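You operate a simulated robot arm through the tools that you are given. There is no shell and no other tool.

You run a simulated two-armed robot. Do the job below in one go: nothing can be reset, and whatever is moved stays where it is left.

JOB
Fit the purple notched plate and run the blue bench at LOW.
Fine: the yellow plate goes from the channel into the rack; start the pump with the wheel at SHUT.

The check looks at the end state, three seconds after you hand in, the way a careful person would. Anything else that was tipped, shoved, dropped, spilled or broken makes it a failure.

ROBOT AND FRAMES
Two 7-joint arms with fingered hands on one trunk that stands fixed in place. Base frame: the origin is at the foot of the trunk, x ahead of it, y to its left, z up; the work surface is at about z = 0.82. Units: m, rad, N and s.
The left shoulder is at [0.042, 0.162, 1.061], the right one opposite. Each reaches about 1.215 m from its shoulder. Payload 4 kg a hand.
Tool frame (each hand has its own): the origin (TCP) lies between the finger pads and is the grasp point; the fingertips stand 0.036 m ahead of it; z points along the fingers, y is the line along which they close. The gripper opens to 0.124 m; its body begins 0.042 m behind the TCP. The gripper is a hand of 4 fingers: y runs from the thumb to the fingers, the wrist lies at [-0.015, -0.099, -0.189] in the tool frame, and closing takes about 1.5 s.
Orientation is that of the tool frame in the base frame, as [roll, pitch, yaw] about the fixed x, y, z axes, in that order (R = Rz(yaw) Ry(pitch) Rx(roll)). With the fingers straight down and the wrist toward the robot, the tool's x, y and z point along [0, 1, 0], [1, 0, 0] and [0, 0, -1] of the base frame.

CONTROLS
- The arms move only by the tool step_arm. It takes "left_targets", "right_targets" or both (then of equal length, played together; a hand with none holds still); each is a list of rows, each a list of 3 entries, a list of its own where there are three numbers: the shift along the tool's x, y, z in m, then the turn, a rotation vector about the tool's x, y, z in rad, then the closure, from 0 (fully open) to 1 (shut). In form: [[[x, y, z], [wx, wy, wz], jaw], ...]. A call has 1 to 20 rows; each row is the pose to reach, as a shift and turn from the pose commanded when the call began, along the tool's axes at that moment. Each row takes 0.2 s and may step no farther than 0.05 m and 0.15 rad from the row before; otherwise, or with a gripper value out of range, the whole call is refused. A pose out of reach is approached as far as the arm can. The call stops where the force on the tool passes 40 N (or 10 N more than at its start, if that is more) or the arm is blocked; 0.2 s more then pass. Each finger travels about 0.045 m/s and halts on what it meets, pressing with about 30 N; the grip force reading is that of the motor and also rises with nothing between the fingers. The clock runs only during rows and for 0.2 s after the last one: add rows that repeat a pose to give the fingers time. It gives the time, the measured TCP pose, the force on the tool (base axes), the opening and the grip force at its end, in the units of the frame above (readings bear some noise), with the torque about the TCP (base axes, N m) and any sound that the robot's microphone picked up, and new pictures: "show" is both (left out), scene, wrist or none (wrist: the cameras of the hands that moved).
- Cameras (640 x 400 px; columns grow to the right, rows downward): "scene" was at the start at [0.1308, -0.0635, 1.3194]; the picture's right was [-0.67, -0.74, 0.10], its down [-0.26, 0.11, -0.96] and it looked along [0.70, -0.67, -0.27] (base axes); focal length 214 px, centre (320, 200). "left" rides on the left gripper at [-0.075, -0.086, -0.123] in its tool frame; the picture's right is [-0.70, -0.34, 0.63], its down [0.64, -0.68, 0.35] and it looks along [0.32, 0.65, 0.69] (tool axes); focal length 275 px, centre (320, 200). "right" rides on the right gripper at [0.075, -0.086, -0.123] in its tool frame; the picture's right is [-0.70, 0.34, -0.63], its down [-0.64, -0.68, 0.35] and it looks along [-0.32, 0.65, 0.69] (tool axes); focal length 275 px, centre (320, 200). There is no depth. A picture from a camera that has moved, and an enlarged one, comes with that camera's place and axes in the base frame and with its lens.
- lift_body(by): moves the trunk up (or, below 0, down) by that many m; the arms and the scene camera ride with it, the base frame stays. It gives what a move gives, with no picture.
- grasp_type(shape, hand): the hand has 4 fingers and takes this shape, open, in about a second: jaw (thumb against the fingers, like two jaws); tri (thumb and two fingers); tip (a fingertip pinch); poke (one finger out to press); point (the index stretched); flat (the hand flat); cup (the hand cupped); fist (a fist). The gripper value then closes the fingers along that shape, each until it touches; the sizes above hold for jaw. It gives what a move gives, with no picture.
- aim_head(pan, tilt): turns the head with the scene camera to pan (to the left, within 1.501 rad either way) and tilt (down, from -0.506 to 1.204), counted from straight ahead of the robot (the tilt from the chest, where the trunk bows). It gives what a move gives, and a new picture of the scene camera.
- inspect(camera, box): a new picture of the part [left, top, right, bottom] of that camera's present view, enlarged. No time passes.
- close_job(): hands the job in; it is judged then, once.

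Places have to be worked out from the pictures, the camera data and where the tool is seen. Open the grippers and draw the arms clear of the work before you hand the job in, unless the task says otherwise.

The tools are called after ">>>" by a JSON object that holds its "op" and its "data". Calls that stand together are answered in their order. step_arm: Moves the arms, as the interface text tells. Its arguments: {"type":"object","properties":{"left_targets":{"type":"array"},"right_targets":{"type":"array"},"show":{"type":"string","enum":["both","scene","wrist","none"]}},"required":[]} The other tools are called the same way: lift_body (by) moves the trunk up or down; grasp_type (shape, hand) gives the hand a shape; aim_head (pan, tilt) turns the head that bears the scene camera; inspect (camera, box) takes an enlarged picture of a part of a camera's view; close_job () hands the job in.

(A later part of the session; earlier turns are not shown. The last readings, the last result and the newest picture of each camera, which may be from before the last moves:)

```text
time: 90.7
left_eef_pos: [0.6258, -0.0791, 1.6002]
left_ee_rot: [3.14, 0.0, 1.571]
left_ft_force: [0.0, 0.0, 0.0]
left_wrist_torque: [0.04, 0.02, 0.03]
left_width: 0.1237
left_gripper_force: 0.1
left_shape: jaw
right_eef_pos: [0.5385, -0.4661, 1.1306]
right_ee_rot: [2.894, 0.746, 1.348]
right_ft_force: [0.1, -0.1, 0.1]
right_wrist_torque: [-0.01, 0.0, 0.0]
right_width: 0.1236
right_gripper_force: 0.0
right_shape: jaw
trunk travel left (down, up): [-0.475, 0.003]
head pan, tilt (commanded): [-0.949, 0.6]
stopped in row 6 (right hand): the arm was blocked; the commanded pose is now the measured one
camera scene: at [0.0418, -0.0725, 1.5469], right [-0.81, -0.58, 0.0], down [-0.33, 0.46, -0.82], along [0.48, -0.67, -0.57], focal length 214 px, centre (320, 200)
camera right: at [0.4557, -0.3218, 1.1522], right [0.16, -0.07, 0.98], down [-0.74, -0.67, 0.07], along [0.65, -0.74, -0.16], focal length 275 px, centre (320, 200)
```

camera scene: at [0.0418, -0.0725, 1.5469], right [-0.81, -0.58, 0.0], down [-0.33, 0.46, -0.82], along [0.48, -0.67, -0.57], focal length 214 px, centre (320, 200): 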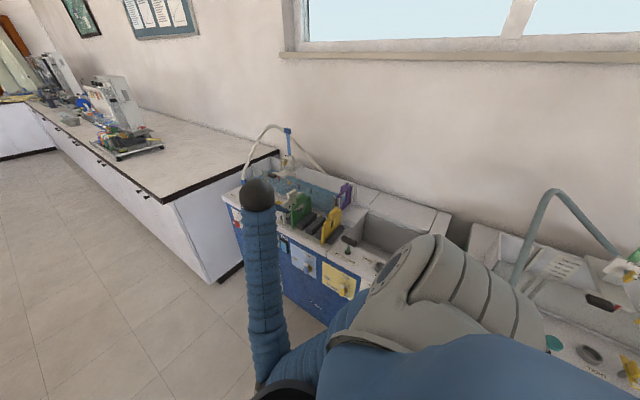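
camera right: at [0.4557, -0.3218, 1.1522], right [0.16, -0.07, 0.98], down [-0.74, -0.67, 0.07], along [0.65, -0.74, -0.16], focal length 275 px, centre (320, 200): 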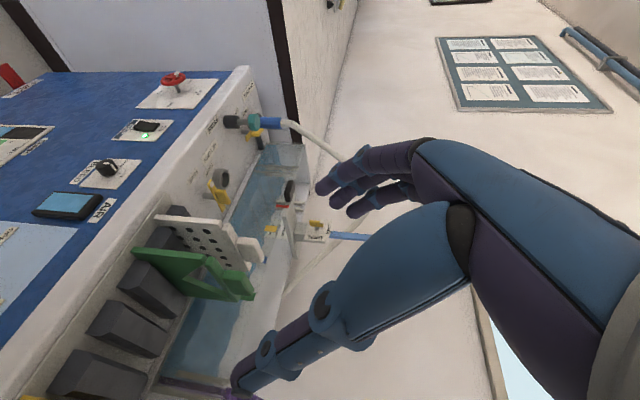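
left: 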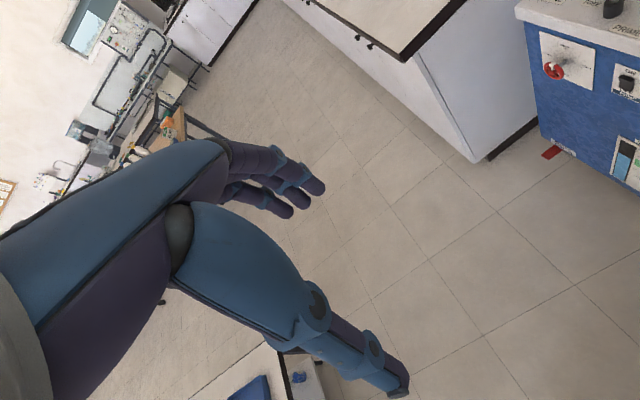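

This elbow-in-front posture is at its limits. I extend the arm outward over the bench at height with the earlier hand attitude so that the elbow returns to the outside.

>>> {"op": "step_arm", "data": {"right_targets": [[[-0.025, 0.034, 0.009], [-0.035, 0.031, -0.041], 0], [[-0.051, 0.068, 0.018], [-0.07, 0.061, -0.083], 0], [[-0.077, 0.102, 0.027], [-0.105, 0.092, -0.124], 0], [[-0.102, 0.137, 0.036], [-0.14, 0.123, -0.165], 0], [[-0.128, 0.171, 0.045], [-0.176, 0.153, -0.206], 0], [[-0.153, 0.205, 0.054], [-0.211, 0.184, -0.248], 0], [[-0.179, 0.239, 0.0625], [-0.246, 0.215, -0.289], 0]], "show": "both"}}

```text
time: 92.3
left_eef_pos: [0.6257, -0.0817, 1.6003]
left_ee_rot: [-3.14, -0.001, 1.57]
left_ft_force: [0.4, 0.2, 0.0]
left_wrist_torque: [-0.01, 0.0, -0.03]
left_width: 0.1239
left_gripper_force: 0.0
left_shape: jaw
right_eef_pos: [0.753, -0.6502, 1.2486]
right_ee_rot: [2.917, 0.597, 1.778]
right_ft_force: [0.1, 0.8, 0.6]
right_wrist_torque: [-0.04, 0.03, 0.02]
right_width: 0.1238
right_gripper_force: 0.0
right_shape: jaw
trunk travel left (down, up): [-0.475, 0.003]
head pan, tilt (commanded): [-0.949, 0.6]
camera scene: at [0.0419, -0.0739, 1.5469], right [-0.81, -0.58, 0.0], down [-0.33, 0.46, -0.82], along [0.48, -0.67, -0.57], focal length 214 px, centre (320, 200)
camera right: at [0.6196, -0.5561, 1.2887], right [0.22, -0.14, 0.96], down [-0.41, -0.91, -0.04], along [0.89, -0.39, -0.26], focal length 275 px, centre (320, 200)
```

scene: 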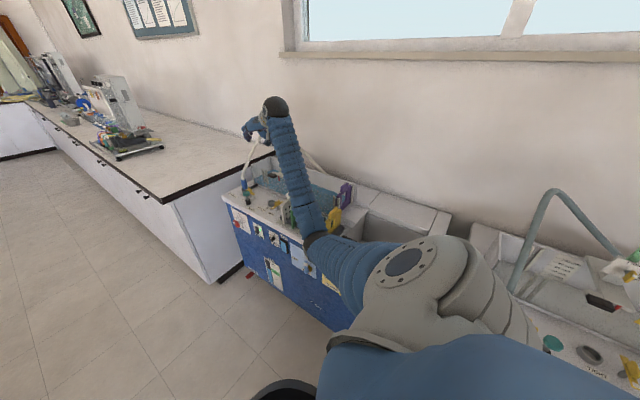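
right: 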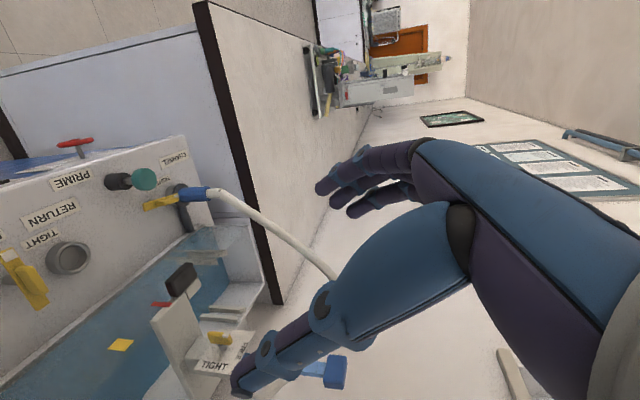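

The elbow is outside again. I slide the hand back over the rack at a safe height to the earlier hover pose.

>>> {"op": "step_arm", "data": {"right_targets": [[[0.007, -0.0435, 0.001], [0, 0, 0], 0.5], [[0.014, -0.087, 0.001], [0, 0, 0], 0.5], [[0.021, -0.1304, 0.002], [0, 0, 0], 0.5], [[0.028, -0.1738, 0.002], [0, 0, 0], 0.5], [[0.035, -0.2172, 0.003], [0, 0, 0], 0.5], [[0.042, -0.2607, 0.004], [0, 0, 0], 0.5], [[0.049, -0.3042, 0.005], [0, 0, 0], 0.5], [[0.0557, -0.3476, 0.005], [0, 0, 0], 0.5]], "show": "both"}}

```text
time: 94.1
left_eef_pos: [0.6235, -0.0793, 1.6004]
left_ee_rot: [3.138, 0.002, 1.571]
left_ft_force: [0.7, -0.1, 0.2]
left_wrist_torque: [0.01, -0.01, 0.04]
left_width: 0.1236
left_gripper_force: 0.0
left_shape: jaw
right_eef_pos: [0.4233, -0.7172, 1.1509]
right_ee_rot: [2.912, 0.599, 1.773]
right_ft_force: [-0.1, 0.1, 0.5]
right_wrist_torque: [0.0, -0.03, 0.02]
right_width: 0.0623
right_gripper_force: 0.0
right_shape: jaw
trunk travel left (down, up): [-0.475, 0.003]
head pan, tilt (commanded): [-0.949, 0.6]
camera scene: at [0.0401, -0.0724, 1.5469], right [-0.81, -0.58, 0.0], down [-0.33, 0.46, -0.83], along [0.48, -0.67, -0.56], focal length 214 px, centre (320, 200)
camera right: at [0.2898, -0.6233, 1.191], right [0.22, -0.14, 0.97], down [-0.41, -0.91, -0.04], along [0.89, -0.39, -0.26], focal length 275 px, centre (320, 200)
```

scene: 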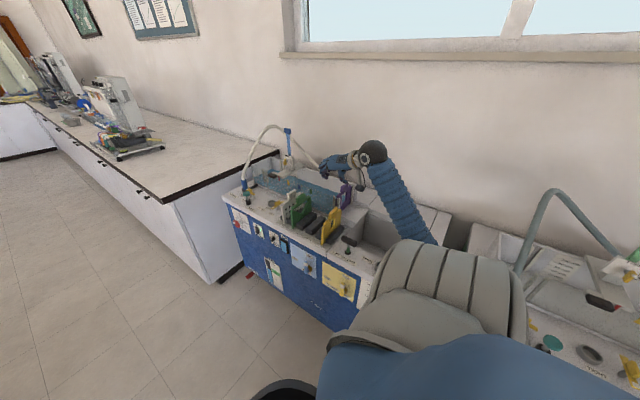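
right: 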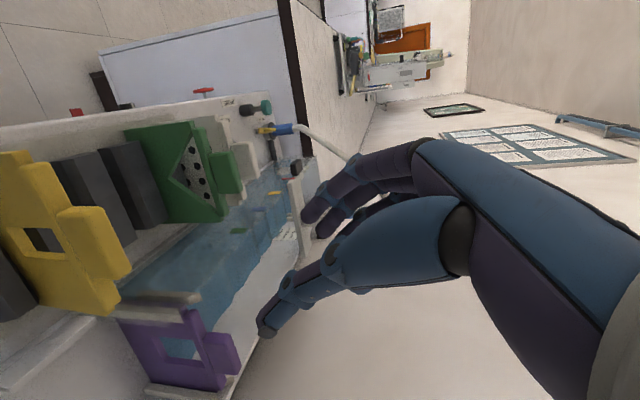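

Back in the good posture. I turn the head to watch the tank end and the elbow while moving toward the lever.

>>> {"op": "aim_head", "data": {"pan": -1.45, "tilt": 0.75}}

>>> {"op": "step_arm", "data": {"right_targets": [[[0.007, -0.028, -0.01], [0, 0, 0], 0.5], [[0.014, -0.056, -0.02], [0, 0, 0], 0.5], [[0.02, -0.084, -0.03], [0, 0, 0], 0.5]], "show": "both"}}

```text
time: 95.1
left_eef_pos: [0.6261, -0.0819, 1.5991]
left_ee_rot: [3.14, 0.001, 1.573]
left_ft_force: [0.7, 0.0, 0.0]
left_wrist_torque: [0.04, -0.01, -0.05]
left_width: 0.1239
left_gripper_force: 0.0
left_shape: jaw
right_eef_pos: [0.4244, -0.7169, 1.1497]
right_ee_rot: [2.914, 0.598, 1.775]
right_ft_force: [0.1, -0.5, 0.9]
right_wrist_torque: [0.03, 0.02, 0.04]
right_width: 0.0622
right_gripper_force: 0.1
right_shape: jaw
trunk travel left (down, up): [-0.475, 0.003]
head pan, tilt (commanded): [-1.45, 0.75]
camera scene: at [-0.0001, -0.0831, 1.534], right [-0.99, -0.12, 0.0], down [-0.08, 0.68, -0.73], along [0.09, -0.73, -0.68], focal length 214 px, centre (320, 200)
```

scene: 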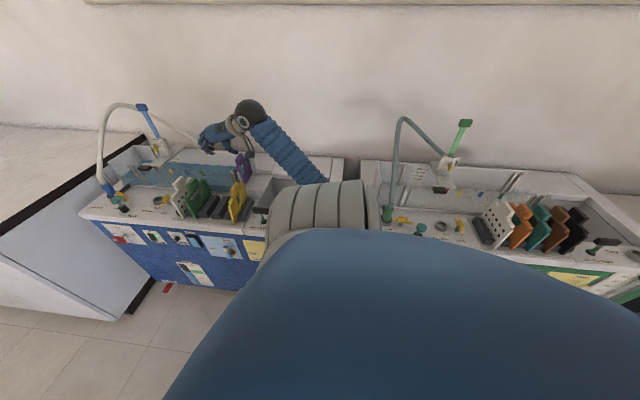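

```text
time: 95.9
left_eef_pos: [0.6241, -0.0797, 1.6003]
left_ee_rot: [3.139, 0.0, 1.569]
left_ft_force: [-0.3, 0.2, 1.1]
left_wrist_torque: [-0.01, 0.01, 0.01]
left_width: 0.124
left_gripper_force: 0.0
left_shape: jaw
right_eef_pos: [0.3296, -0.7135, 1.1463]
right_ee_rot: [2.913, 0.599, 1.776]
right_ft_force: [0.3, 0.1, 1.5]
right_wrist_torque: [0.01, 0.0, -0.02]
right_width: 0.0622
right_gripper_force: 0.0
right_shape: jaw
trunk travel left (down, up): [-0.475, 0.003]
head pan, tilt (commanded): [-1.45, 0.75]
camera scene: at [-0.0008, -0.0828, 1.534], right [-0.99, -0.12, 0.0], down [-0.08, 0.68, -0.73], along [0.09, -0.73, -0.68], focal length 214 px, centre (320, 200)
camera right: at [0.1972, -0.6198, 1.1871], right [0.22, -0.14, 0.97], down [-0.41, -0.91, -0.04], along [0.89, -0.39, -0.26], focal length 275 px, centre (320, 200)
```

scene: 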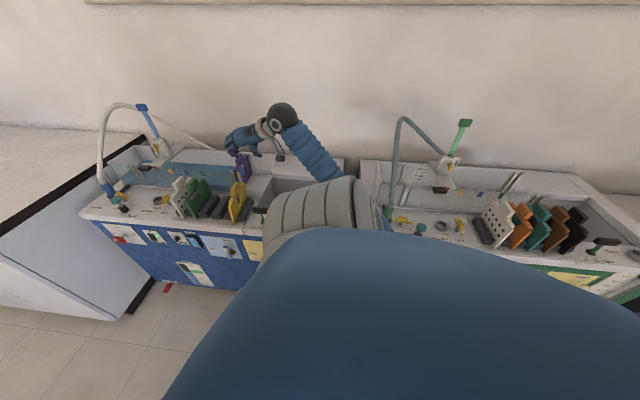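
right: 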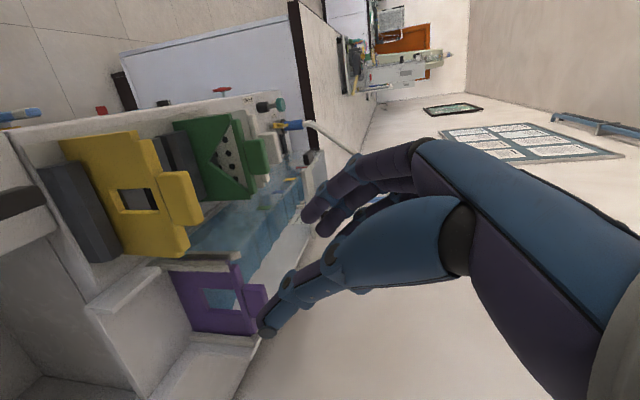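

It moves freely. I continue toward the lever at height, watching the elbow.

>>> {"op": "step_arm", "data": {"right_targets": [[[0.012, -0.031, -0.006], [0, 0, 0], 0.7], [[0.024, -0.062, -0.012], [0, 0, 0], 0.8], [[0.035, -0.092, -0.018], [0, 0, 0], 0.9], [[0.047, -0.1228, -0.024], [0, 0, 0], 1]], "show": "both"}}

```text
time: 96.9
left_eef_pos: [0.6236, -0.0793, 1.6002]
left_ee_rot: [3.14, 0.002, 1.57]
left_ft_force: [-0.5, 0.1, -0.1]
left_wrist_torque: [-0.02, 0.0, 0.0]
left_width: 0.1239
left_gripper_force: 0.0
left_shape: jaw
right_eef_pos: [0.1989, -0.703, 1.115]
right_ee_rot: [2.912, 0.598, 1.774]
right_ft_force: [-0.2, -0.2, 0.2]
right_wrist_torque: [0.01, -0.03, 0.01]
right_width: 0.0
right_gripper_force: 6.3
right_shape: jaw
trunk travel left (down, up): [-0.475, 0.003]
head pan, tilt (commanded): [-1.45, 0.75]
camera scene: at [-0.0018, -0.0821, 1.5341], right [-0.99, -0.12, 0.0], down [-0.08, 0.68, -0.73], along [0.09, -0.73, -0.68], focal length 214 px, centre (320, 200)
camera right: at [0.0661, -0.6099, 1.156], right [0.22, -0.14, 0.97], down [-0.41, -0.91, -0.04], along [0.89, -0.39, -0.26], focal length 275 px, centre (320, 200)
```

scene: 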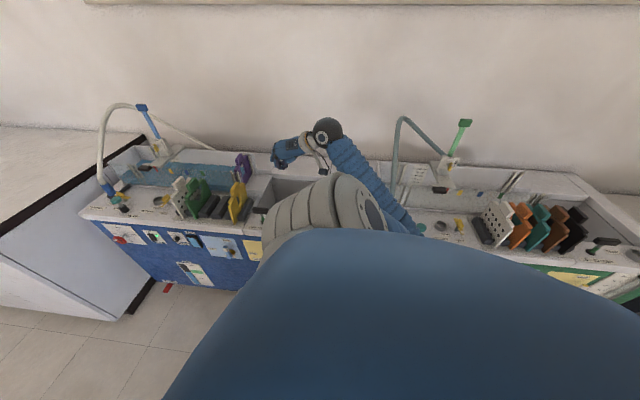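
right: 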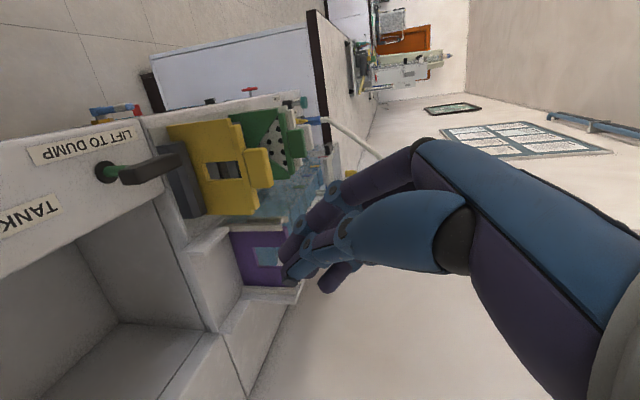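

Arm is fine here (elbow ≈(-0.22,-0.49,1.06), clear of the green bench's hose). I switch to poke and continue to above the lever's tail end, staying at z≈1.08.

>>> {"op": "grasp_type", "data": {"hand": "right", "shape": "poke"}}

>>> {"op": "step_arm", "data": {"right_targets": [[[0.029, -0.016, -0.023], [0, 0, 0], 0], [[0.058, -0.031, -0.046], [0, 0, 0], 0], [[0.087, -0.047, -0.07], [0, 0, 0], 0], [[0.11, -0.07, -0.082], [0, 0, 0], 0], [[0.1286, -0.096, -0.067], [0, 0, 0], 0]], "show": "both"}}

```text
time: 97.8
left_eef_pos: [0.6256, -0.0803, 1.6002]
left_ee_rot: [3.141, -0.001, 1.569]
left_ft_force: [0.3, 0.0, -0.8]
left_wrist_torque: [-0.02, 0.0, 0.0]
left_width: 0.1237
left_gripper_force: 0.1
left_shape: jaw
right_eef_pos: [0.2002, -0.7056, 1.1157]
right_ee_rot: [2.914, 0.597, 1.775]
right_ft_force: [-0.2, 0.1, 0.2]
right_wrist_torque: [0.01, 0.01, 0.01]
right_width: 0.0
right_gripper_force: 0.0
right_shape: poke
trunk travel left (down, up): [-0.475, 0.003]
head pan, tilt (commanded): [-1.45, 0.75]
```

```text
time: 99.0
left_eef_pos: [0.6249, -0.0784, 1.6]
left_ee_rot: [3.141, 0.001, 1.571]
left_ft_force: [-0.2, 0.2, 0.9]
left_wrist_torque: [-0.03, -0.02, -0.01]
left_width: 0.1241
left_gripper_force: 0.0
left_shape: jaw
right_eef_pos: [0.0541, -0.642, 1.0611]
right_ee_rot: [2.913, 0.598, 1.777]
right_ft_force: [1.2, -0.6, -1.0]
right_wrist_torque: [-0.01, 0.01, 0.01]
right_width: 0.0
right_gripper_force: 0.1
right_shape: poke
right hand out of reach, approached as far as the arm can: row 2, 3, 4, 5
trunk travel left (down, up): [-0.475, 0.003]
head pan, tilt (commanded): [-1.45, 0.75]
camera scene: at [0.0004, -0.0823, 1.534], right [-0.99, -0.12, 0.0], down [-0.08, 0.68, -0.73], along [0.09, -0.73, -0.68], focal length 214 px, centre (320, 200)
camera right: at [-0.0791, -0.5493, 1.1013], right [0.22, -0.14, 0.97], down [-0.41, -0.91, -0.04], along [0.89, -0.38, -0.26], focal length 275 px, centre (320, 200)
```

scene: 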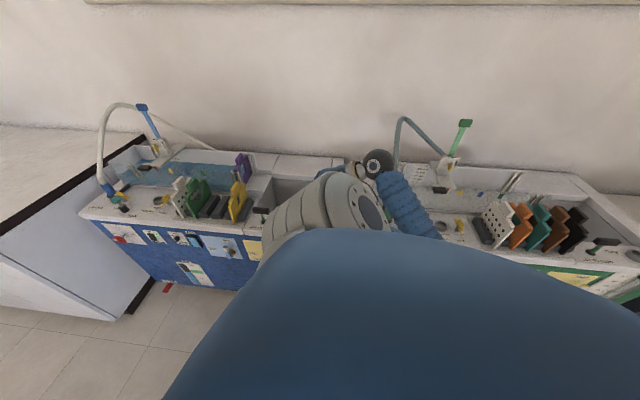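
right: 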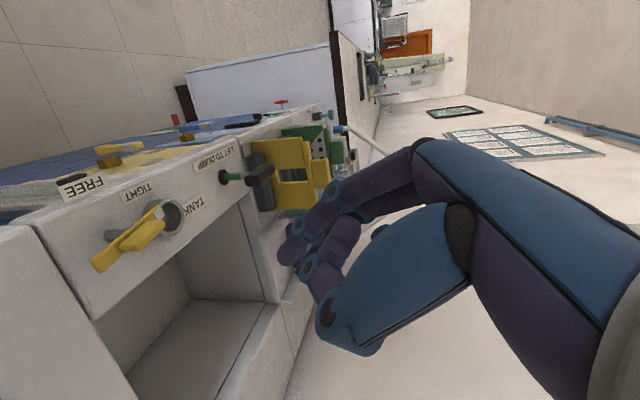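

The wrist camera now sees the lever: tail ≈(0.06,-0.65), white tip ≈(0.135,-0.64), z≈0.868. I lower toward the front side of the tail, stopping above it to check.

>>> {"op": "step_arm", "data": {"right_targets": [[[0.016, -0.009, 0.027], [0, 0, 0], 0], [[0.032, -0.017, 0.054], [0, 0, 0], 0], [[0.048, -0.026, 0.081], [0, 0, 0], 0], [[0.0647, -0.0347, 0.1082], [0, 0, 0], 0]], "show": "both"}}

>>> {"op": "inspect", "data": {"camera": "right", "box": [40, 130, 360, 330]}}

```text
time: 100.0
left_eef_pos: [0.6239, -0.0804, 1.6]
left_ee_rot: [-3.141, 0.0, 1.571]
left_ft_force: [1.0, -0.4, -0.8]
left_wrist_torque: [0.03, -0.03, 0.0]
left_width: 0.1239
left_gripper_force: 0.0
left_shape: jaw
right_eef_pos: [0.0455, -0.6561, 0.9326]
right_ee_rot: [2.914, 0.599, 1.773]
right_ft_force: [0.1, -0.6, -0.5]
right_wrist_torque: [0.0, -0.01, -0.01]
right_width: 0.0
right_gripper_force: 0.0
right_shape: poke
trunk travel left (down, up): [-0.475, 0.003]
head pan, tilt (commanded): [-1.45, 0.75]
camera scene: at [-0.0003, -0.0826, 1.534], right [-0.99, -0.12, 0.0], down [-0.08, 0.68, -0.73], along [0.09, -0.73, -0.68], focal length 214 px, centre (320, 200)
camera right: at [-0.0863, -0.561, 0.9727], right [0.22, -0.14, 0.97], down [-0.41, -0.91, -0.04], along [0.89, -0.39, -0.26], focal length 275 px, centre (320, 200)
```

scene: 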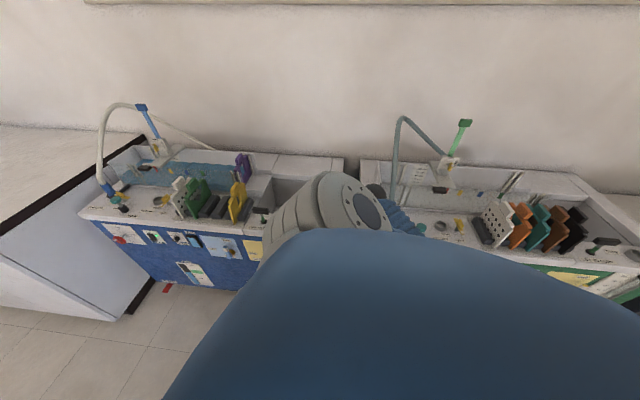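
right: 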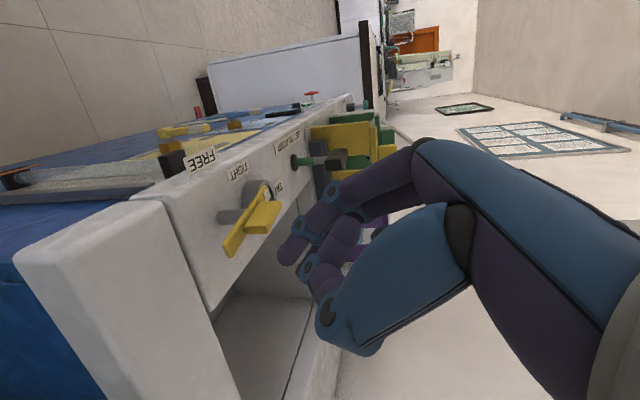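

```text
2.00 times, centred on (200, 230) of right
camera zoom: at [-0.0863, -0.561, 0.9727], right [0.22, -0.14, 0.97], down [-0.41, -0.91, -0.04], along [0.89, -0.39, -0.26], focal length 551 px, centre (560, 140)
```

zoom: 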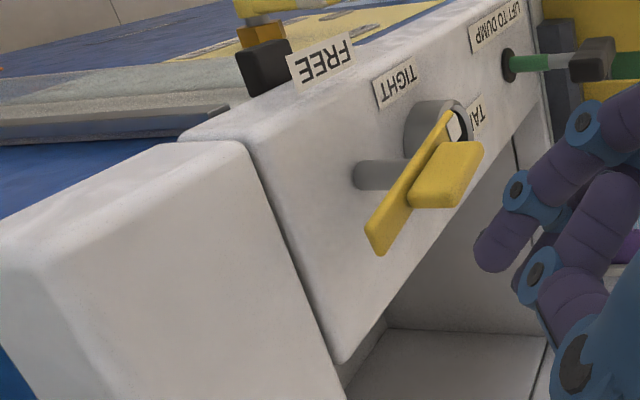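

Lever pivot refines to ≈(0.106,-0.655), bar at z≈0.855, swung to about 10°. I place the fingertip in front of the tail: first across at height, then down beside it.

>>> {"op": "step_arm", "data": {"right_targets": [[[0.011, 0.012, -0.018], [0, 0, 0], 0], [[0.023, 0.024, -0.022], [0, 0, 0], 0], [[0.034, 0.0352, -0.0249], [0, 0, 0], 0], [[0.034, 0.0352, -0.0249], [0, 0, 0], 0]], "show": "wrist"}}

>>> {"op": "inspect", "data": {"camera": "right", "box": [40, 130, 360, 330]}}

```text
time: 101.0
left_eef_pos: [0.6247, -0.0799, 1.5996]
left_ee_rot: [-3.141, 0.0, 1.571]
left_ft_force: [0.7, -0.1, -0.3]
left_wrist_torque: [0.02, 0.02, 0.03]
left_width: 0.1241
left_gripper_force: 0.0
left_shape: jaw
right_eef_pos: [0.0644, -0.6038, 0.9398]
right_ee_rot: [2.915, 0.599, 1.775]
right_ft_force: [-0.5, -0.1, 0.1]
right_wrist_torque: [-0.02, -0.01, 0.05]
right_width: 0.0004
right_gripper_force: 0.1
right_shape: poke
trunk travel left (down, up): [-0.475, 0.003]
head pan, tilt (commanded): [-1.45, 0.75]
camera right: at [-0.0682, -0.5095, 0.9821], right [0.22, -0.14, 0.97], down [-0.41, -0.91, -0.04], along [0.89, -0.39, -0.26], focal length 275 px, centre (320, 200)
```

right: 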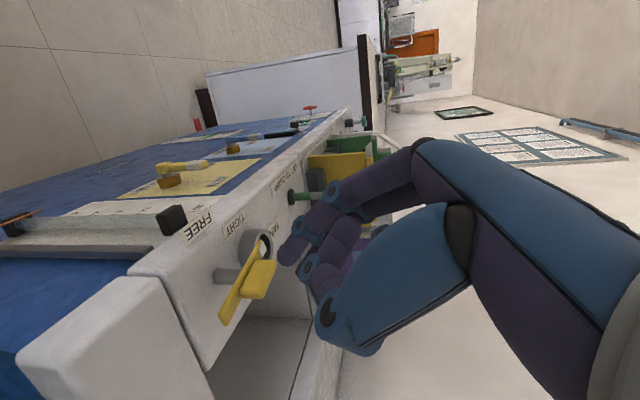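

```text
2.00 times, centred on (200, 230) of right
camera zoom: at [-0.0682, -0.5095, 0.9821], right [0.22, -0.14, 0.97], down [-0.41, -0.91, -0.04], along [0.89, -0.39, -0.26], focal length 551 px, centre (560, 140)
```

zoom: 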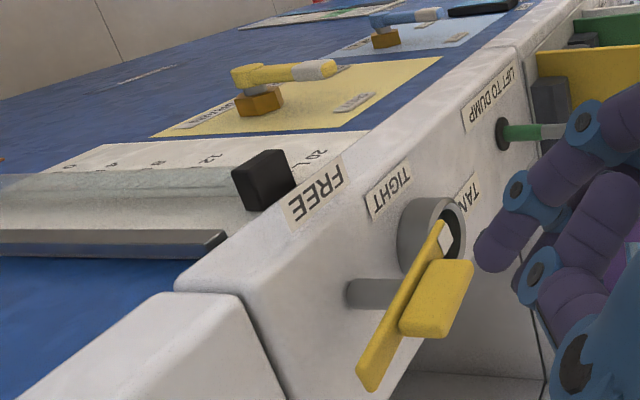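

On target. I lower the fingertip beside the tail to lever height.

>>> {"op": "step_arm", "data": {"right_targets": [[[0.0115, -0.0046, 0.0186], [0, 0, 0], 0], [[0.023, -0.0092, 0.0373], [0, 0, 0], 0], [[0.0345, -0.0138, 0.0559], [0, 0, 0], 0], [[0.0345, -0.0138, 0.0559], [0, 0, 0], 0]], "show": "wrist"}}

>>> {"op": "inspect", "data": {"camera": "right", "box": [120, 130, 440, 330]}}

```text
time: 102.0
left_eef_pos: [0.6252, -0.0797, 1.5996]
left_ee_rot: [3.141, -0.001, 1.57]
left_ft_force: [-0.1, -0.3, -0.1]
left_wrist_torque: [0.02, 0.02, 0.0]
left_width: 0.124
left_gripper_force: 0.2
left_shape: jaw
right_eef_pos: [0.0638, -0.6075, 0.8746]
right_ee_rot: [2.914, 0.598, 1.775]
right_ft_force: [0.6, -0.5, 0.3]
right_wrist_torque: [0.0, -0.01, -0.02]
right_width: 0.0
right_gripper_force: 0.0
right_shape: poke
trunk travel left (down, up): [-0.475, 0.003]
head pan, tilt (commanded): [-1.45, 0.75]
camera right: at [-0.0692, -0.5137, 0.9154], right [0.22, -0.14, 0.97], down [-0.41, -0.91, -0.04], along [0.89, -0.39, -0.26], focal length 275 px, centre (320, 200)
```

right: 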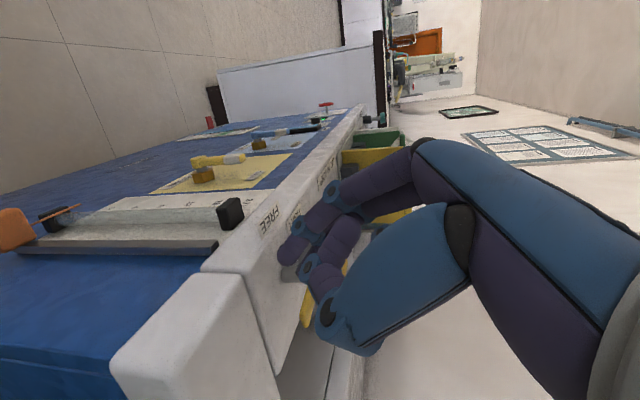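

```text
2.00 times, centred on (280, 230) of right
camera zoom: at [-0.0692, -0.5137, 0.9154], right [0.22, -0.14, 0.97], down [-0.41, -0.91, -0.04], along [0.89, -0.39, -0.26], focal length 551 px, centre (400, 140)
```

zoom: 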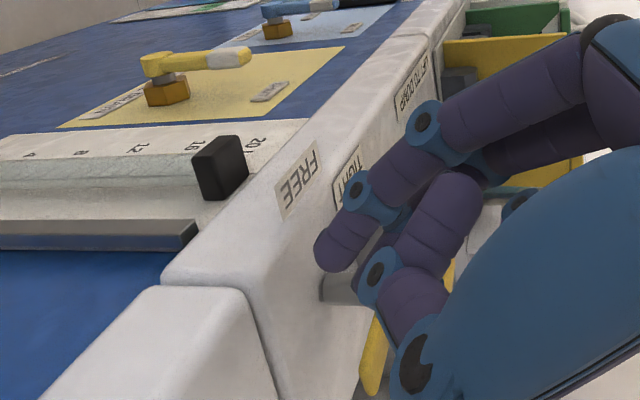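

In front of the tail with no contact. I push the tail toward −y (which swings the white tip to the front), in steps.

>>> {"op": "step_arm", "data": {"right_targets": [[[-0.0097, -0.0039, 0.0059], [0, 0, 0], 0], [[-0.0194, -0.0078, 0.0118], [0, 0, 0], 0], [[-0.0317, -0.0118, 0.0195], [0, 0, 0], 0], [[-0.044, -0.0157, 0.0272], [0, 0, 0], 0]], "show": "wrist"}}

>>> {"op": "inspect", "data": {"camera": "right", "box": [120, 130, 440, 330]}}

```text
time: 103.0
left_eef_pos: [0.6244, -0.0814, 1.6002]
left_ee_rot: [3.141, 0.001, 1.571]
left_ft_force: [-0.8, 0.0, 0.4]
left_wrist_torque: [0.03, 0.04, 0.02]
left_width: 0.1238
left_gripper_force: 0.1
left_shape: jaw
right_eef_pos: [0.0666, -0.6622, 0.8745]
right_ee_rot: [2.914, 0.599, 1.773]
right_ft_force: [-2.8, 1.1, 0.3]
right_wrist_torque: [0.0, -0.02, 0.02]
right_width: 0.0
right_gripper_force: 0.1
right_shape: poke
trunk travel left (down, up): [-0.475, 0.003]
head pan, tilt (commanded): [-1.45, 0.75]
camera right: at [-0.0665, -0.5673, 0.9153], right [0.22, -0.14, 0.97], down [-0.41, -0.91, -0.04], along [0.89, -0.39, -0.26], focal length 275 px, centre (320, 200)
```

right: 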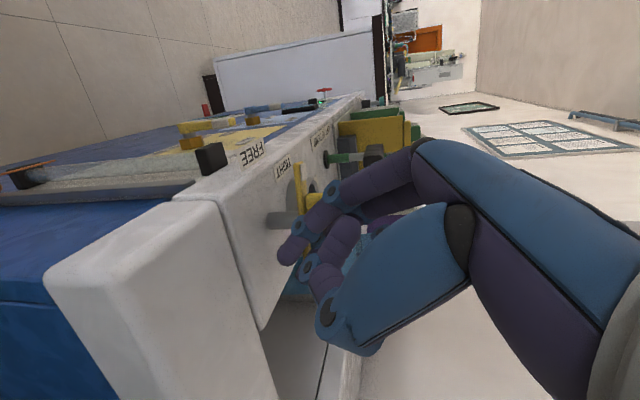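

```text
2.00 times, centred on (280, 230) of right
camera zoom: at [-0.0665, -0.5673, 0.9153], right [0.22, -0.14, 0.97], down [-0.41, -0.91, -0.04], along [0.89, -0.39, -0.26], focal length 551 px, centre (400, 140)
```

zoom: 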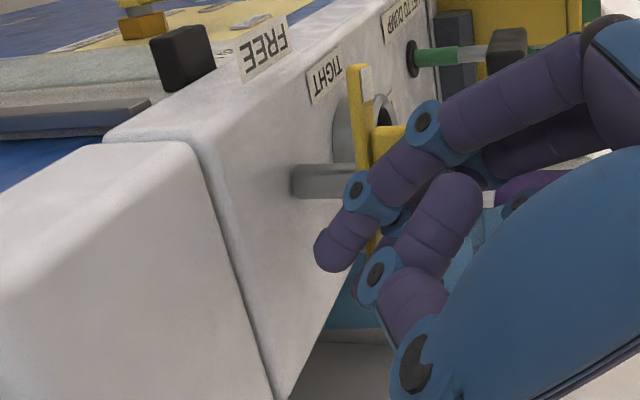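

The lever is swinging (about halfway) with only a few newtons. I continue the arc toward its FREE stop.

>>> {"op": "step_arm", "data": {"right_targets": [[[-0.0066, 0.0033, 0.0055], [0, 0, 0], 0], [[-0.0133, 0.0066, 0.0109], [0, 0, 0], 0], [[-0.0158, 0.0106, 0.0136], [0, 0, 0], 0], [[-0.0183, 0.0146, 0.0162], [0, 0, 0], 0]], "show": "wrist"}}

>>> {"op": "inspect", "data": {"camera": "right", "box": [120, 130, 440, 330]}}

```text
time: 104.0
left_eef_pos: [0.6229, -0.0799, 1.601]
left_ee_rot: [3.139, -0.001, 1.571]
left_ft_force: [0.0, 0.2, -0.1]
left_wrist_torque: [-0.02, -0.02, -0.01]
left_width: 0.124
left_gripper_force: 0.1
left_shape: jaw
right_eef_pos: [0.0871, -0.6802, 0.8758]
right_ee_rot: [2.911, 0.6, 1.771]
right_ft_force: [-25.7, -0.8, 14.6]
right_wrist_torque: [0.11, -0.29, 0.26]
right_width: 0.0001
right_gripper_force: 0.1
right_shape: poke
trunk travel left (down, up): [-0.475, 0.003]
head pan, tilt (commanded): [-1.45, 0.75]
camera right: at [-0.0457, -0.5856, 0.9167], right [0.22, -0.14, 0.97], down [-0.41, -0.91, -0.04], along [0.89, -0.39, -0.26], focal length 275 px, centre (320, 200)
```

right: 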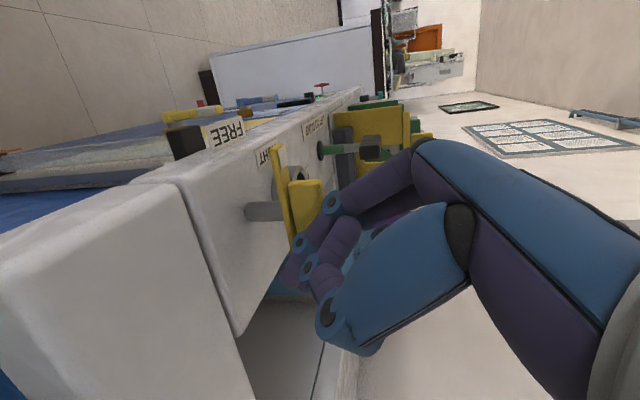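

```text
2.00 times, centred on (280, 230) of right
camera zoom: at [-0.0457, -0.5856, 0.9167], right [0.22, -0.14, 0.97], down [-0.41, -0.91, -0.04], along [0.89, -0.39, -0.26], focal length 551 px, centre (400, 140)
```

zoom: 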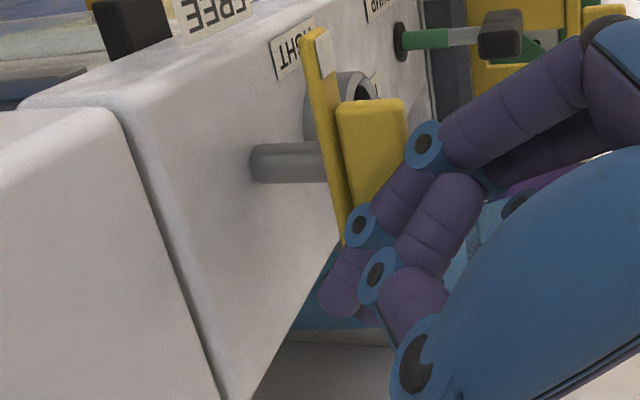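

Force rose to 26 N, so the lever is probably at its stop. I back the finger off in −x, lift, and check the lever.

>>> {"op": "step_arm", "data": {"right_targets": [[[0.0017, -0.0093, -0.0034], [0, 0, 0], 0], [[0.0034, -0.0185, -0.0067], [0, 0, 0], 0], [[-0.0134, -0.0129, -0.031], [0, 0, 0], 0], [[-0.0303, -0.0073, -0.055], [0, 0, 0], 0], [[-0.0472, -0.0017, -0.079], [0, 0, 0], 0]], "show": "wrist"}}

>>> {"op": "inspect", "data": {"camera": "right", "box": [40, 130, 360, 330]}}

```text
time: 105.2
left_eef_pos: [0.6247, -0.0798, 1.6005]
left_ee_rot: [-3.14, -0.001, 1.571]
left_ft_force: [0.0, 0.5, -0.9]
left_wrist_torque: [0.01, -0.03, -0.02]
left_width: 0.124
left_gripper_force: 0.1
left_shape: jaw
right_eef_pos: [0.0681, -0.6792, 0.9664]
right_ee_rot: [2.914, 0.598, 1.775]
right_ft_force: [0.2, -0.6, 0.2]
right_wrist_torque: [-0.03, -0.02, 0.0]
right_width: 0.0
right_gripper_force: 0.2
right_shape: poke
trunk travel left (down, up): [-0.475, 0.003]
head pan, tilt (commanded): [-1.45, 0.75]
camera right: at [-0.0651, -0.5854, 1.006], right [0.22, -0.14, 0.97], down [-0.41, -0.91, -0.04], along [0.89, -0.39, -0.26], focal length 275 px, centre (320, 200)
```

right: 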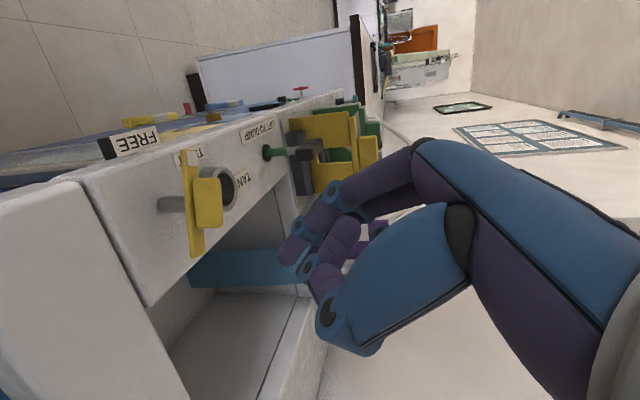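

```text
2.00 times, centred on (200, 230) of right
camera zoom: at [-0.0651, -0.5854, 1.006], right [0.22, -0.14, 0.97], down [-0.41, -0.91, -0.04], along [0.89, -0.39, -0.26], focal length 551 px, centre (560, 140)
```

zoom: 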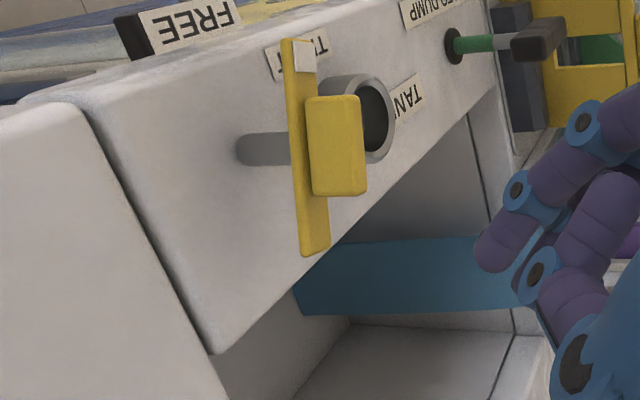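

Water is now spilling over the weir into the tank as it should. The lever is at ≈68°, still short of FREE (≈90°), and its bar is lower than I assumed (z≈0.849). I go back down lower beside the tail for a final push.

>>> {"op": "step_arm", "data": {"right_targets": [[[0.016, -0.008, 0.018], [0, 0, 0], 0], [[0.032, -0.014, 0.037], [0, 0, 0], 0], [[0.048, -0.02, 0.057], [0, 0, 0], 0], [[0.0637, -0.0245, 0.0762], [0, 0, 0], 0]], "show": "wrist"}}

>>> {"op": "inspect", "data": {"camera": "right", "box": [120, 130, 440, 330]}}

```text
time: 106.2
left_eef_pos: [0.625, -0.0795, 1.5992]
left_ee_rot: [3.139, 0.0, 1.57]
left_ft_force: [0.4, -0.4, -0.1]
left_wrist_torque: [-0.01, -0.02, -0.02]
left_width: 0.1242
left_gripper_force: 0.0
left_shape: jaw
right_eef_pos: [0.06, -0.6753, 0.8622]
right_ee_rot: [2.914, 0.599, 1.776]
right_ft_force: [-2.1, 0.4, 0.8]
right_wrist_torque: [0.0, -0.04, 0.01]
right_width: 0.0
right_gripper_force: 0.0
right_shape: poke
trunk travel left (down, up): [-0.475, 0.003]
head pan, tilt (commanded): [-1.45, 0.75]
camera right: at [-0.0737, -0.5814, 0.9037], right [0.22, -0.14, 0.97], down [-0.41, -0.91, -0.04], along [0.89, -0.39, -0.26], focal length 275 px, centre (320, 200)
```

right: 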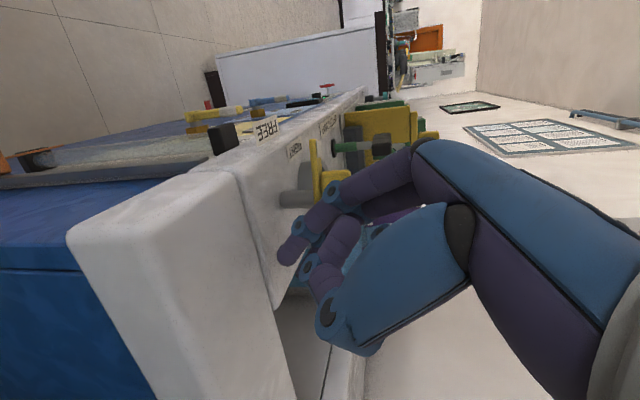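

```text
2.00 times, centred on (280, 230) of right
camera zoom: at [-0.0737, -0.5814, 0.9037], right [0.22, -0.14, 0.97], down [-0.41, -0.91, -0.04], along [0.89, -0.39, -0.26], focal length 551 px, centre (400, 140)
```

zoom: 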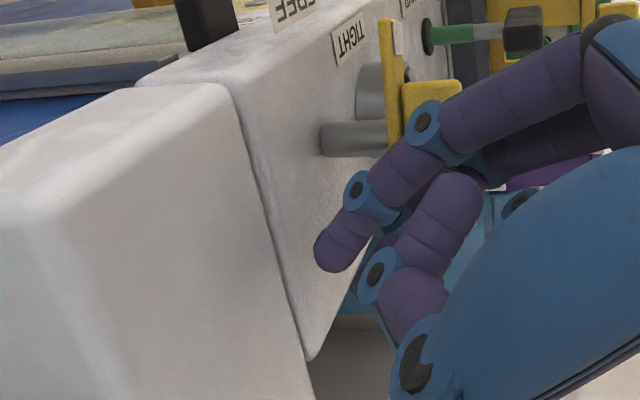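

Finger is beside the tail at the right height. I push in +x in small steps toward the stop.

>>> {"op": "step_arm", "data": {"right_targets": [[[-0.0032, 0.0056, 0.0035], [0, 0, 0], 0], [[-0.0064, 0.0112, 0.007], [0, 0, 0], 0], [[-0.0096, 0.0168, 0.0105], [0, 0, 0], 0]], "show": "wrist"}}

>>> {"op": "inspect", "data": {"camera": "right", "box": [120, 130, 440, 330]}}

```text
time: 107.0
left_eef_pos: [0.623, -0.0765, 1.6013]
left_ee_rot: [3.137, 0.002, 1.573]
left_ft_force: [0.0, -0.1, 0.4]
left_wrist_torque: [-0.02, 0.02, -0.03]
left_width: 0.1241
left_gripper_force: 0.1
left_shape: jaw
right_eef_pos: [0.0766, -0.6814, 0.8651]
right_ee_rot: [2.917, 0.602, 1.773]
right_ft_force: [-37.0, 13.0, 21.2]
right_wrist_torque: [-0.01, -0.92, 0.64]
right_width: 0.0001
right_gripper_force: 0.1
right_shape: poke
trunk travel left (down, up): [-0.475, 0.003]
head pan, tilt (commanded): [-1.45, 0.75]
stopped in row 3 (right hand): the force on the tool passed its limit at 51 N (the readings are from after the stop); the commanded pose is now the measured one
camera right: at [-0.0565, -0.5867, 0.9061], right [0.22, -0.14, 0.97], down [-0.41, -0.91, -0.04], along [0.88, -0.39, -0.26], focal length 275 px, centre (320, 200)
```

right: 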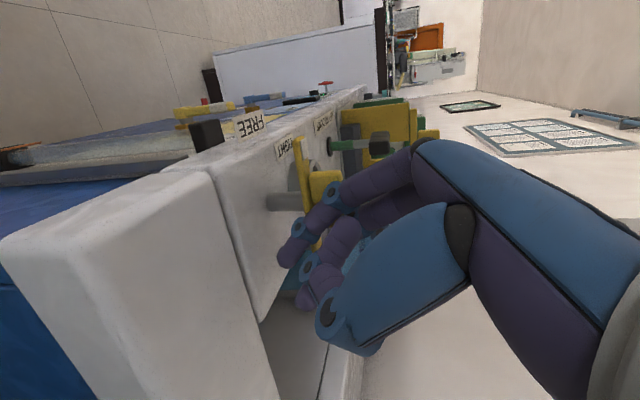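

```text
2.00 times, centred on (280, 230) of right
camera zoom: at [-0.0565, -0.5867, 0.9061], right [0.22, -0.14, 0.97], down [-0.41, -0.91, -0.04], along [0.88, -0.39, -0.26], focal length 551 px, centre (400, 140)
```

zoom: 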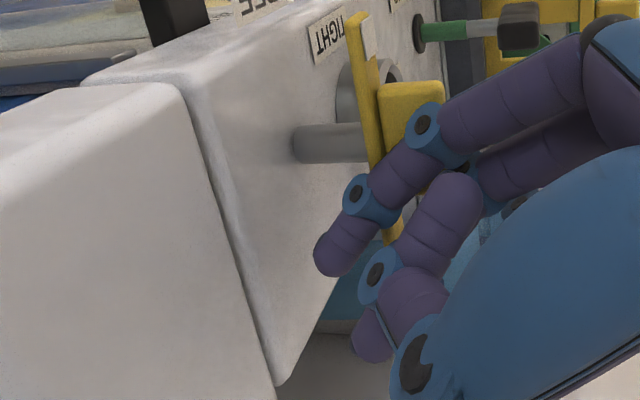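

At this push the lever reads ≈86°, i.e. at its FREE stop. I unload by 4 mm and withdraw straight along the finger axis so the lever isn't dragged back.

>>> {"op": "step_arm", "data": {"right_targets": [[[0.0006, -0.003, -0.001], [0, 0, 0], 0], [[0.0006, -0.003, -0.025], [0, 0, 0], 0], [[0.0006, -0.003, -0.055], [0, 0, 0], 0], [[0.0006, -0.003, -0.09], [0, 0, 0], 0]], "show": "wrist"}}

>>> {"op": "inspect", "data": {"camera": "right", "box": [40, 130, 360, 330]}}

```text
time: 108.0
left_eef_pos: [0.6261, -0.0782, 1.6004]
left_ee_rot: [3.141, 0.002, 1.571]
left_ft_force: [-0.3, 0.5, -0.3]
left_wrist_torque: [0.01, 0.01, 0.0]
left_width: 0.124
left_gripper_force: 0.1
left_shape: jaw
right_eef_pos: [0.0465, -0.6381, 0.9338]
right_ee_rot: [2.918, 0.602, 1.778]
right_ft_force: [-0.3, 0.7, 0.0]
right_wrist_torque: [0.01, 0.03, -0.03]
right_width: 0.0
right_gripper_force: 0.0
right_shape: poke
trunk travel left (down, up): [-0.475, 0.003]
head pan, tilt (commanded): [-1.45, 0.75]
camera right: at [-0.086, -0.5442, 0.9753], right [0.22, -0.14, 0.97], down [-0.41, -0.91, -0.04], along [0.89, -0.39, -0.26], focal length 275 px, centre (320, 200)
```

right: 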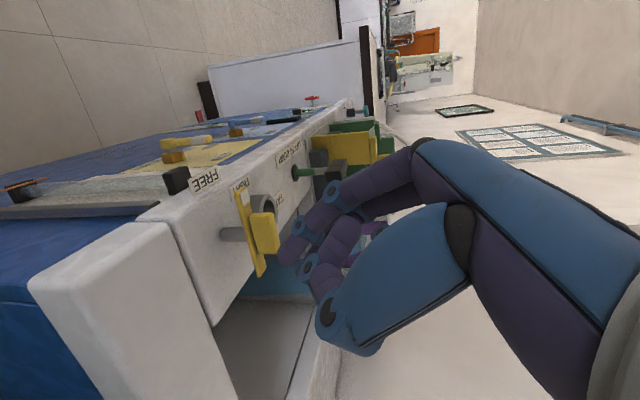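

```text
2.00 times, centred on (200, 230) of right
camera zoom: at [-0.086, -0.5442, 0.9753], right [0.22, -0.14, 0.97], down [-0.41, -0.91, -0.04], along [0.89, -0.39, -0.26], focal length 551 px, centre (560, 140)
```

zoom: 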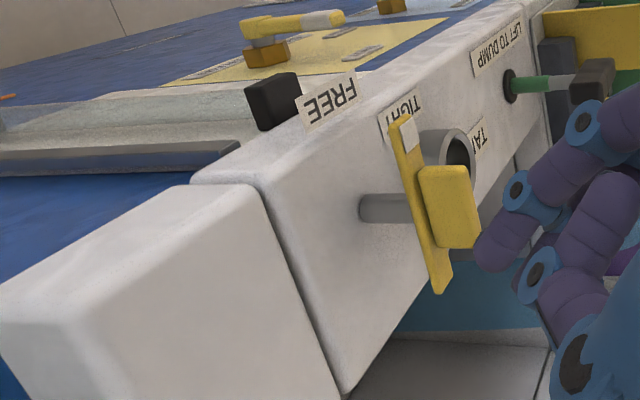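

The lever now reads ≈85°, back at FREE. I lift the hand well above it and retrace the safe path outward.

>>> {"op": "step_arm", "data": {"right_targets": [[[-0.025, 0.0064, -0.0203], [0, 0, 0], 0], [[-0.05, 0.0128, -0.0406], [0, 0, 0], 0], [[-0.075, 0.0192, -0.0609], [0, 0, 0], 0], [[-0.0991, 0.0257, -0.0812], [0, 0, 0], 0], [[-0.119, 0.058, -0.077], [0, 0, 0], 0], [[-0.139, 0.091, -0.073], [0, 0, 0], 0], [[-0.158, 0.124, -0.068], [0, 0, 0], 0], [[-0.1781, 0.1561, -0.064], [0, 0, 0], 0]], "show": "both"}}

>>> {"op": "inspect", "data": {"camera": "right", "box": [0, 130, 240, 330]}}

```text
time: 109.8
left_eef_pos: [0.6267, -0.0818, 1.5991]
left_ee_rot: [-3.14, -0.002, 1.571]
left_ft_force: [0.1, 0.3, -0.1]
left_wrist_torque: [0.04, -0.02, 0.02]
left_width: 0.1236
left_gripper_force: 0.0
left_shape: jaw
right_eef_pos: [0.2017, -0.7012, 1.1149]
right_ee_rot: [2.918, 0.598, 1.775]
right_ft_force: [-0.6, -0.8, -0.3]
right_wrist_torque: [0.0, 0.0, 0.01]
right_width: 0.0
right_gripper_force: 0.0
right_shape: poke
trunk travel left (down, up): [-0.475, 0.003]
head pan, tilt (commanded): [-1.45, 0.75]
camera scene: at [0.0013, -0.0843, 1.5339], right [-0.99, -0.12, 0.0], down [-0.08, 0.68, -0.73], along [0.09, -0.73, -0.68], focal length 214 px, centre (320, 200)
camera right: at [0.069, -0.6078, 1.1565], right [0.22, -0.14, 0.96], down [-0.41, -0.91, -0.04], along [0.88, -0.39, -0.26], focal length 275 px, centre (320, 200)
```

scene: 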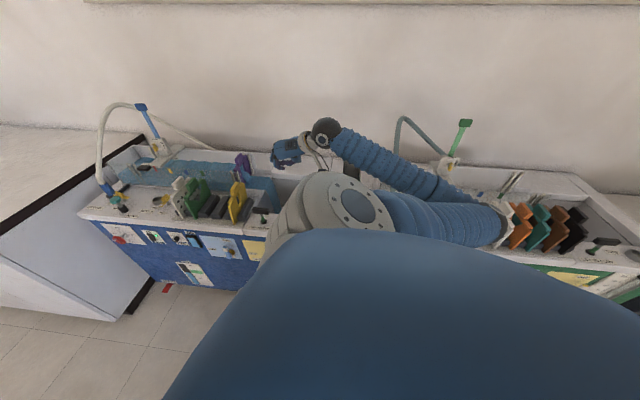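
right: 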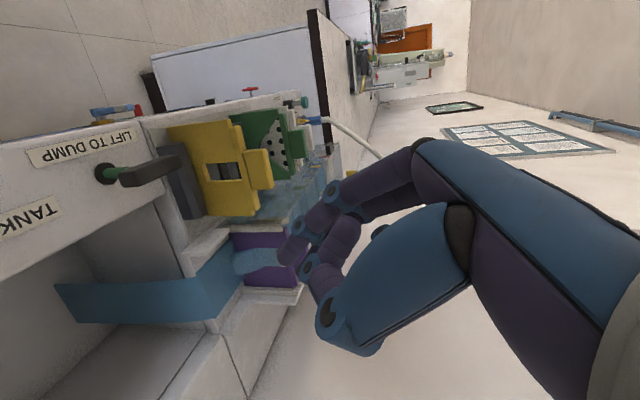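

```text
2.00 times, centred on (120, 230) of right
camera zoom: at [0.069, -0.6078, 1.1565], right [0.22, -0.14, 0.96], down [-0.41, -0.91, -0.04], along [0.88, -0.39, -0.26], focal length 551 px, centre (720, 140)
```

zoom: 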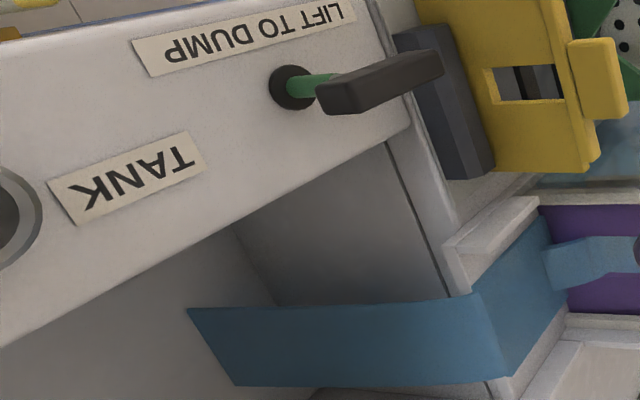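

Water sheets from the outlet into the tank – it's running. I continue moving the hand back out over the rack at height.

>>> {"op": "step_arm", "data": {"right_targets": [[[-0.0139, 0.0407, 0.0105], [0, 0, 0], 0], [[-0.0278, 0.0814, 0.021], [0, 0, 0], 0], [[-0.0417, 0.1221, 0.0315], [0, 0, 0], 0], [[-0.0556, 0.1628, 0.042], [0, 0, 0], 0], [[-0.0695, 0.2035, 0.0525], [0, 0, 0], 0]], "show": "both"}}

```text
time: 111.0
left_eef_pos: [0.6261, -0.0809, 1.5991]
left_ee_rot: [3.14, -0.001, 1.572]
left_ft_force: [0.3, -0.9, -0.5]
left_wrist_torque: [0.01, 0.0, -0.05]
left_width: 0.1239
left_gripper_force: 0.0
left_shape: jaw
right_eef_pos: [0.4178, -0.7165, 1.1503]
right_ee_rot: [2.917, 0.599, 1.775]
right_ft_force: [0.5, -1.1, -0.6]
right_wrist_torque: [0.0, -0.02, 0.0]
right_width: 0.0
right_gripper_force: 0.1
right_shape: poke
trunk travel left (down, up): [-0.475, 0.003]
head pan, tilt (commanded): [-1.45, 0.75]
camera scene: at [0.0014, -0.0833, 1.534], right [-0.99, -0.12, 0.0], down [-0.08, 0.68, -0.73], along [0.09, -0.73, -0.68], focal length 214 px, centre (320, 200)
camera right: at [0.2856, -0.6226, 1.1917], right [0.22, -0.14, 0.96], down [-0.41, -0.91, -0.04], along [0.88, -0.39, -0.26], focal length 275 px, centre (320, 200)
```

scene: 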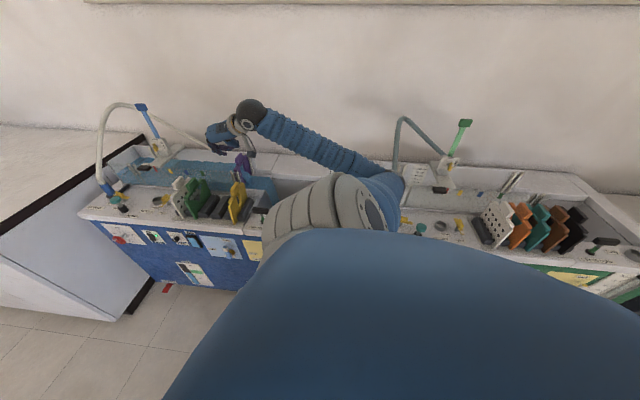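
right: 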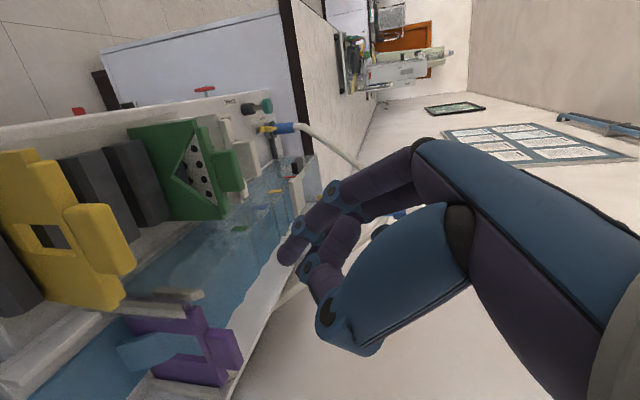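

Water flows through the purple notch. I continue extending the arm forward, then bring it to the front of the bench.

>>> {"op": "step_arm", "data": {"right_targets": [[[-0.0073, 0.0433, 0], [0, 0, 0], 0], [[-0.0147, 0.0865, -0.001], [0, 0, 0], 0], [[-0.022, 0.1298, -0.001], [0, 0, 0], 0], [[-0.0293, 0.173, -0.001], [0, 0, 0], 0], [[-0.0367, 0.2163, -0.002], [0, 0, 0], 0], [[-0.044, 0.2596, -0.002], [0, 0, 0], 0], [[-0.0514, 0.3028, -0.002], [0, 0, 0], 0], [[-0.0587, 0.3461, -0.0026], [0, 0, 0], 0]], "show": "scene"}}

>>> {"op": "inspect", "data": {"camera": "scene", "box": [230, 160, 400, 280]}}

```text
time: 112.8
left_eef_pos: [0.6286, -0.0775, 1.5988]
left_ee_rot: [-3.14, 0.002, 1.574]
left_ft_force: [0.4, 0.7, 0.2]
left_wrist_torque: [-0.01, 0.02, 0.03]
left_width: 0.1238
left_gripper_force: 0.0
left_shape: jaw
right_eef_pos: [0.7519, -0.6517, 1.2512]
right_ee_rot: [2.918, 0.602, 1.774]
right_ft_force: [-0.6, -1.0, 3.6]
right_wrist_torque: [0.18, 0.14, 0.0]
right_width: 0.0003
right_gripper_force: 0.2
right_shape: poke
trunk travel left (down, up): [-0.475, 0.003]
head pan, tilt (commanded): [-1.45, 0.75]
camera scene: at [0.0019, -0.0812, 1.5344], right [-0.99, -0.12, 0.0], down [-0.08, 0.68, -0.73], along [0.09, -0.73, -0.68], focal length 214 px, centre (320, 200)
```

scene: 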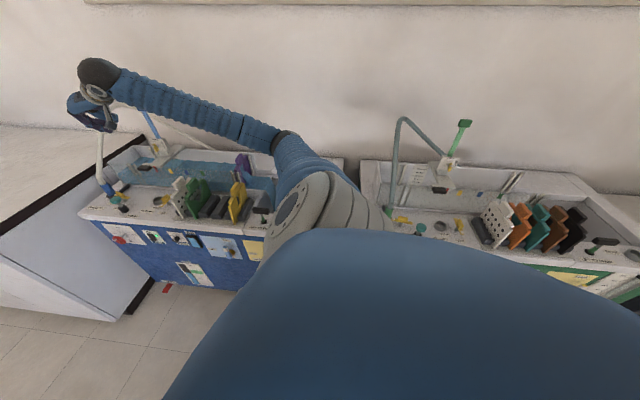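

```text
3.33 times, centred on (315, 220) of scene
camera zoom: at [0.0019, -0.0812, 1.5344], right [-0.99, -0.12, 0.0], down [-0.08, 0.68, -0.73], along [0.09, -0.73, -0.68], focal length 715 px, centre (337, 133)
```

zoom: 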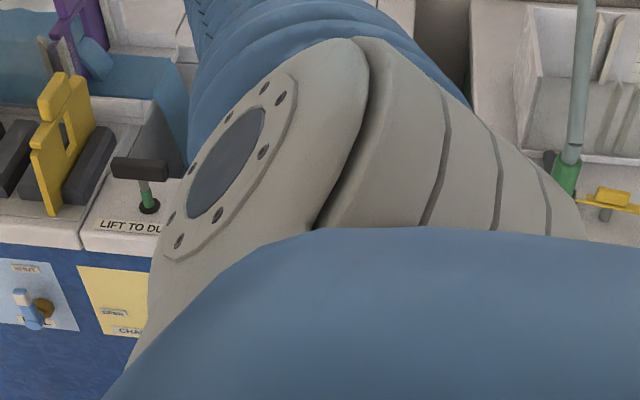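

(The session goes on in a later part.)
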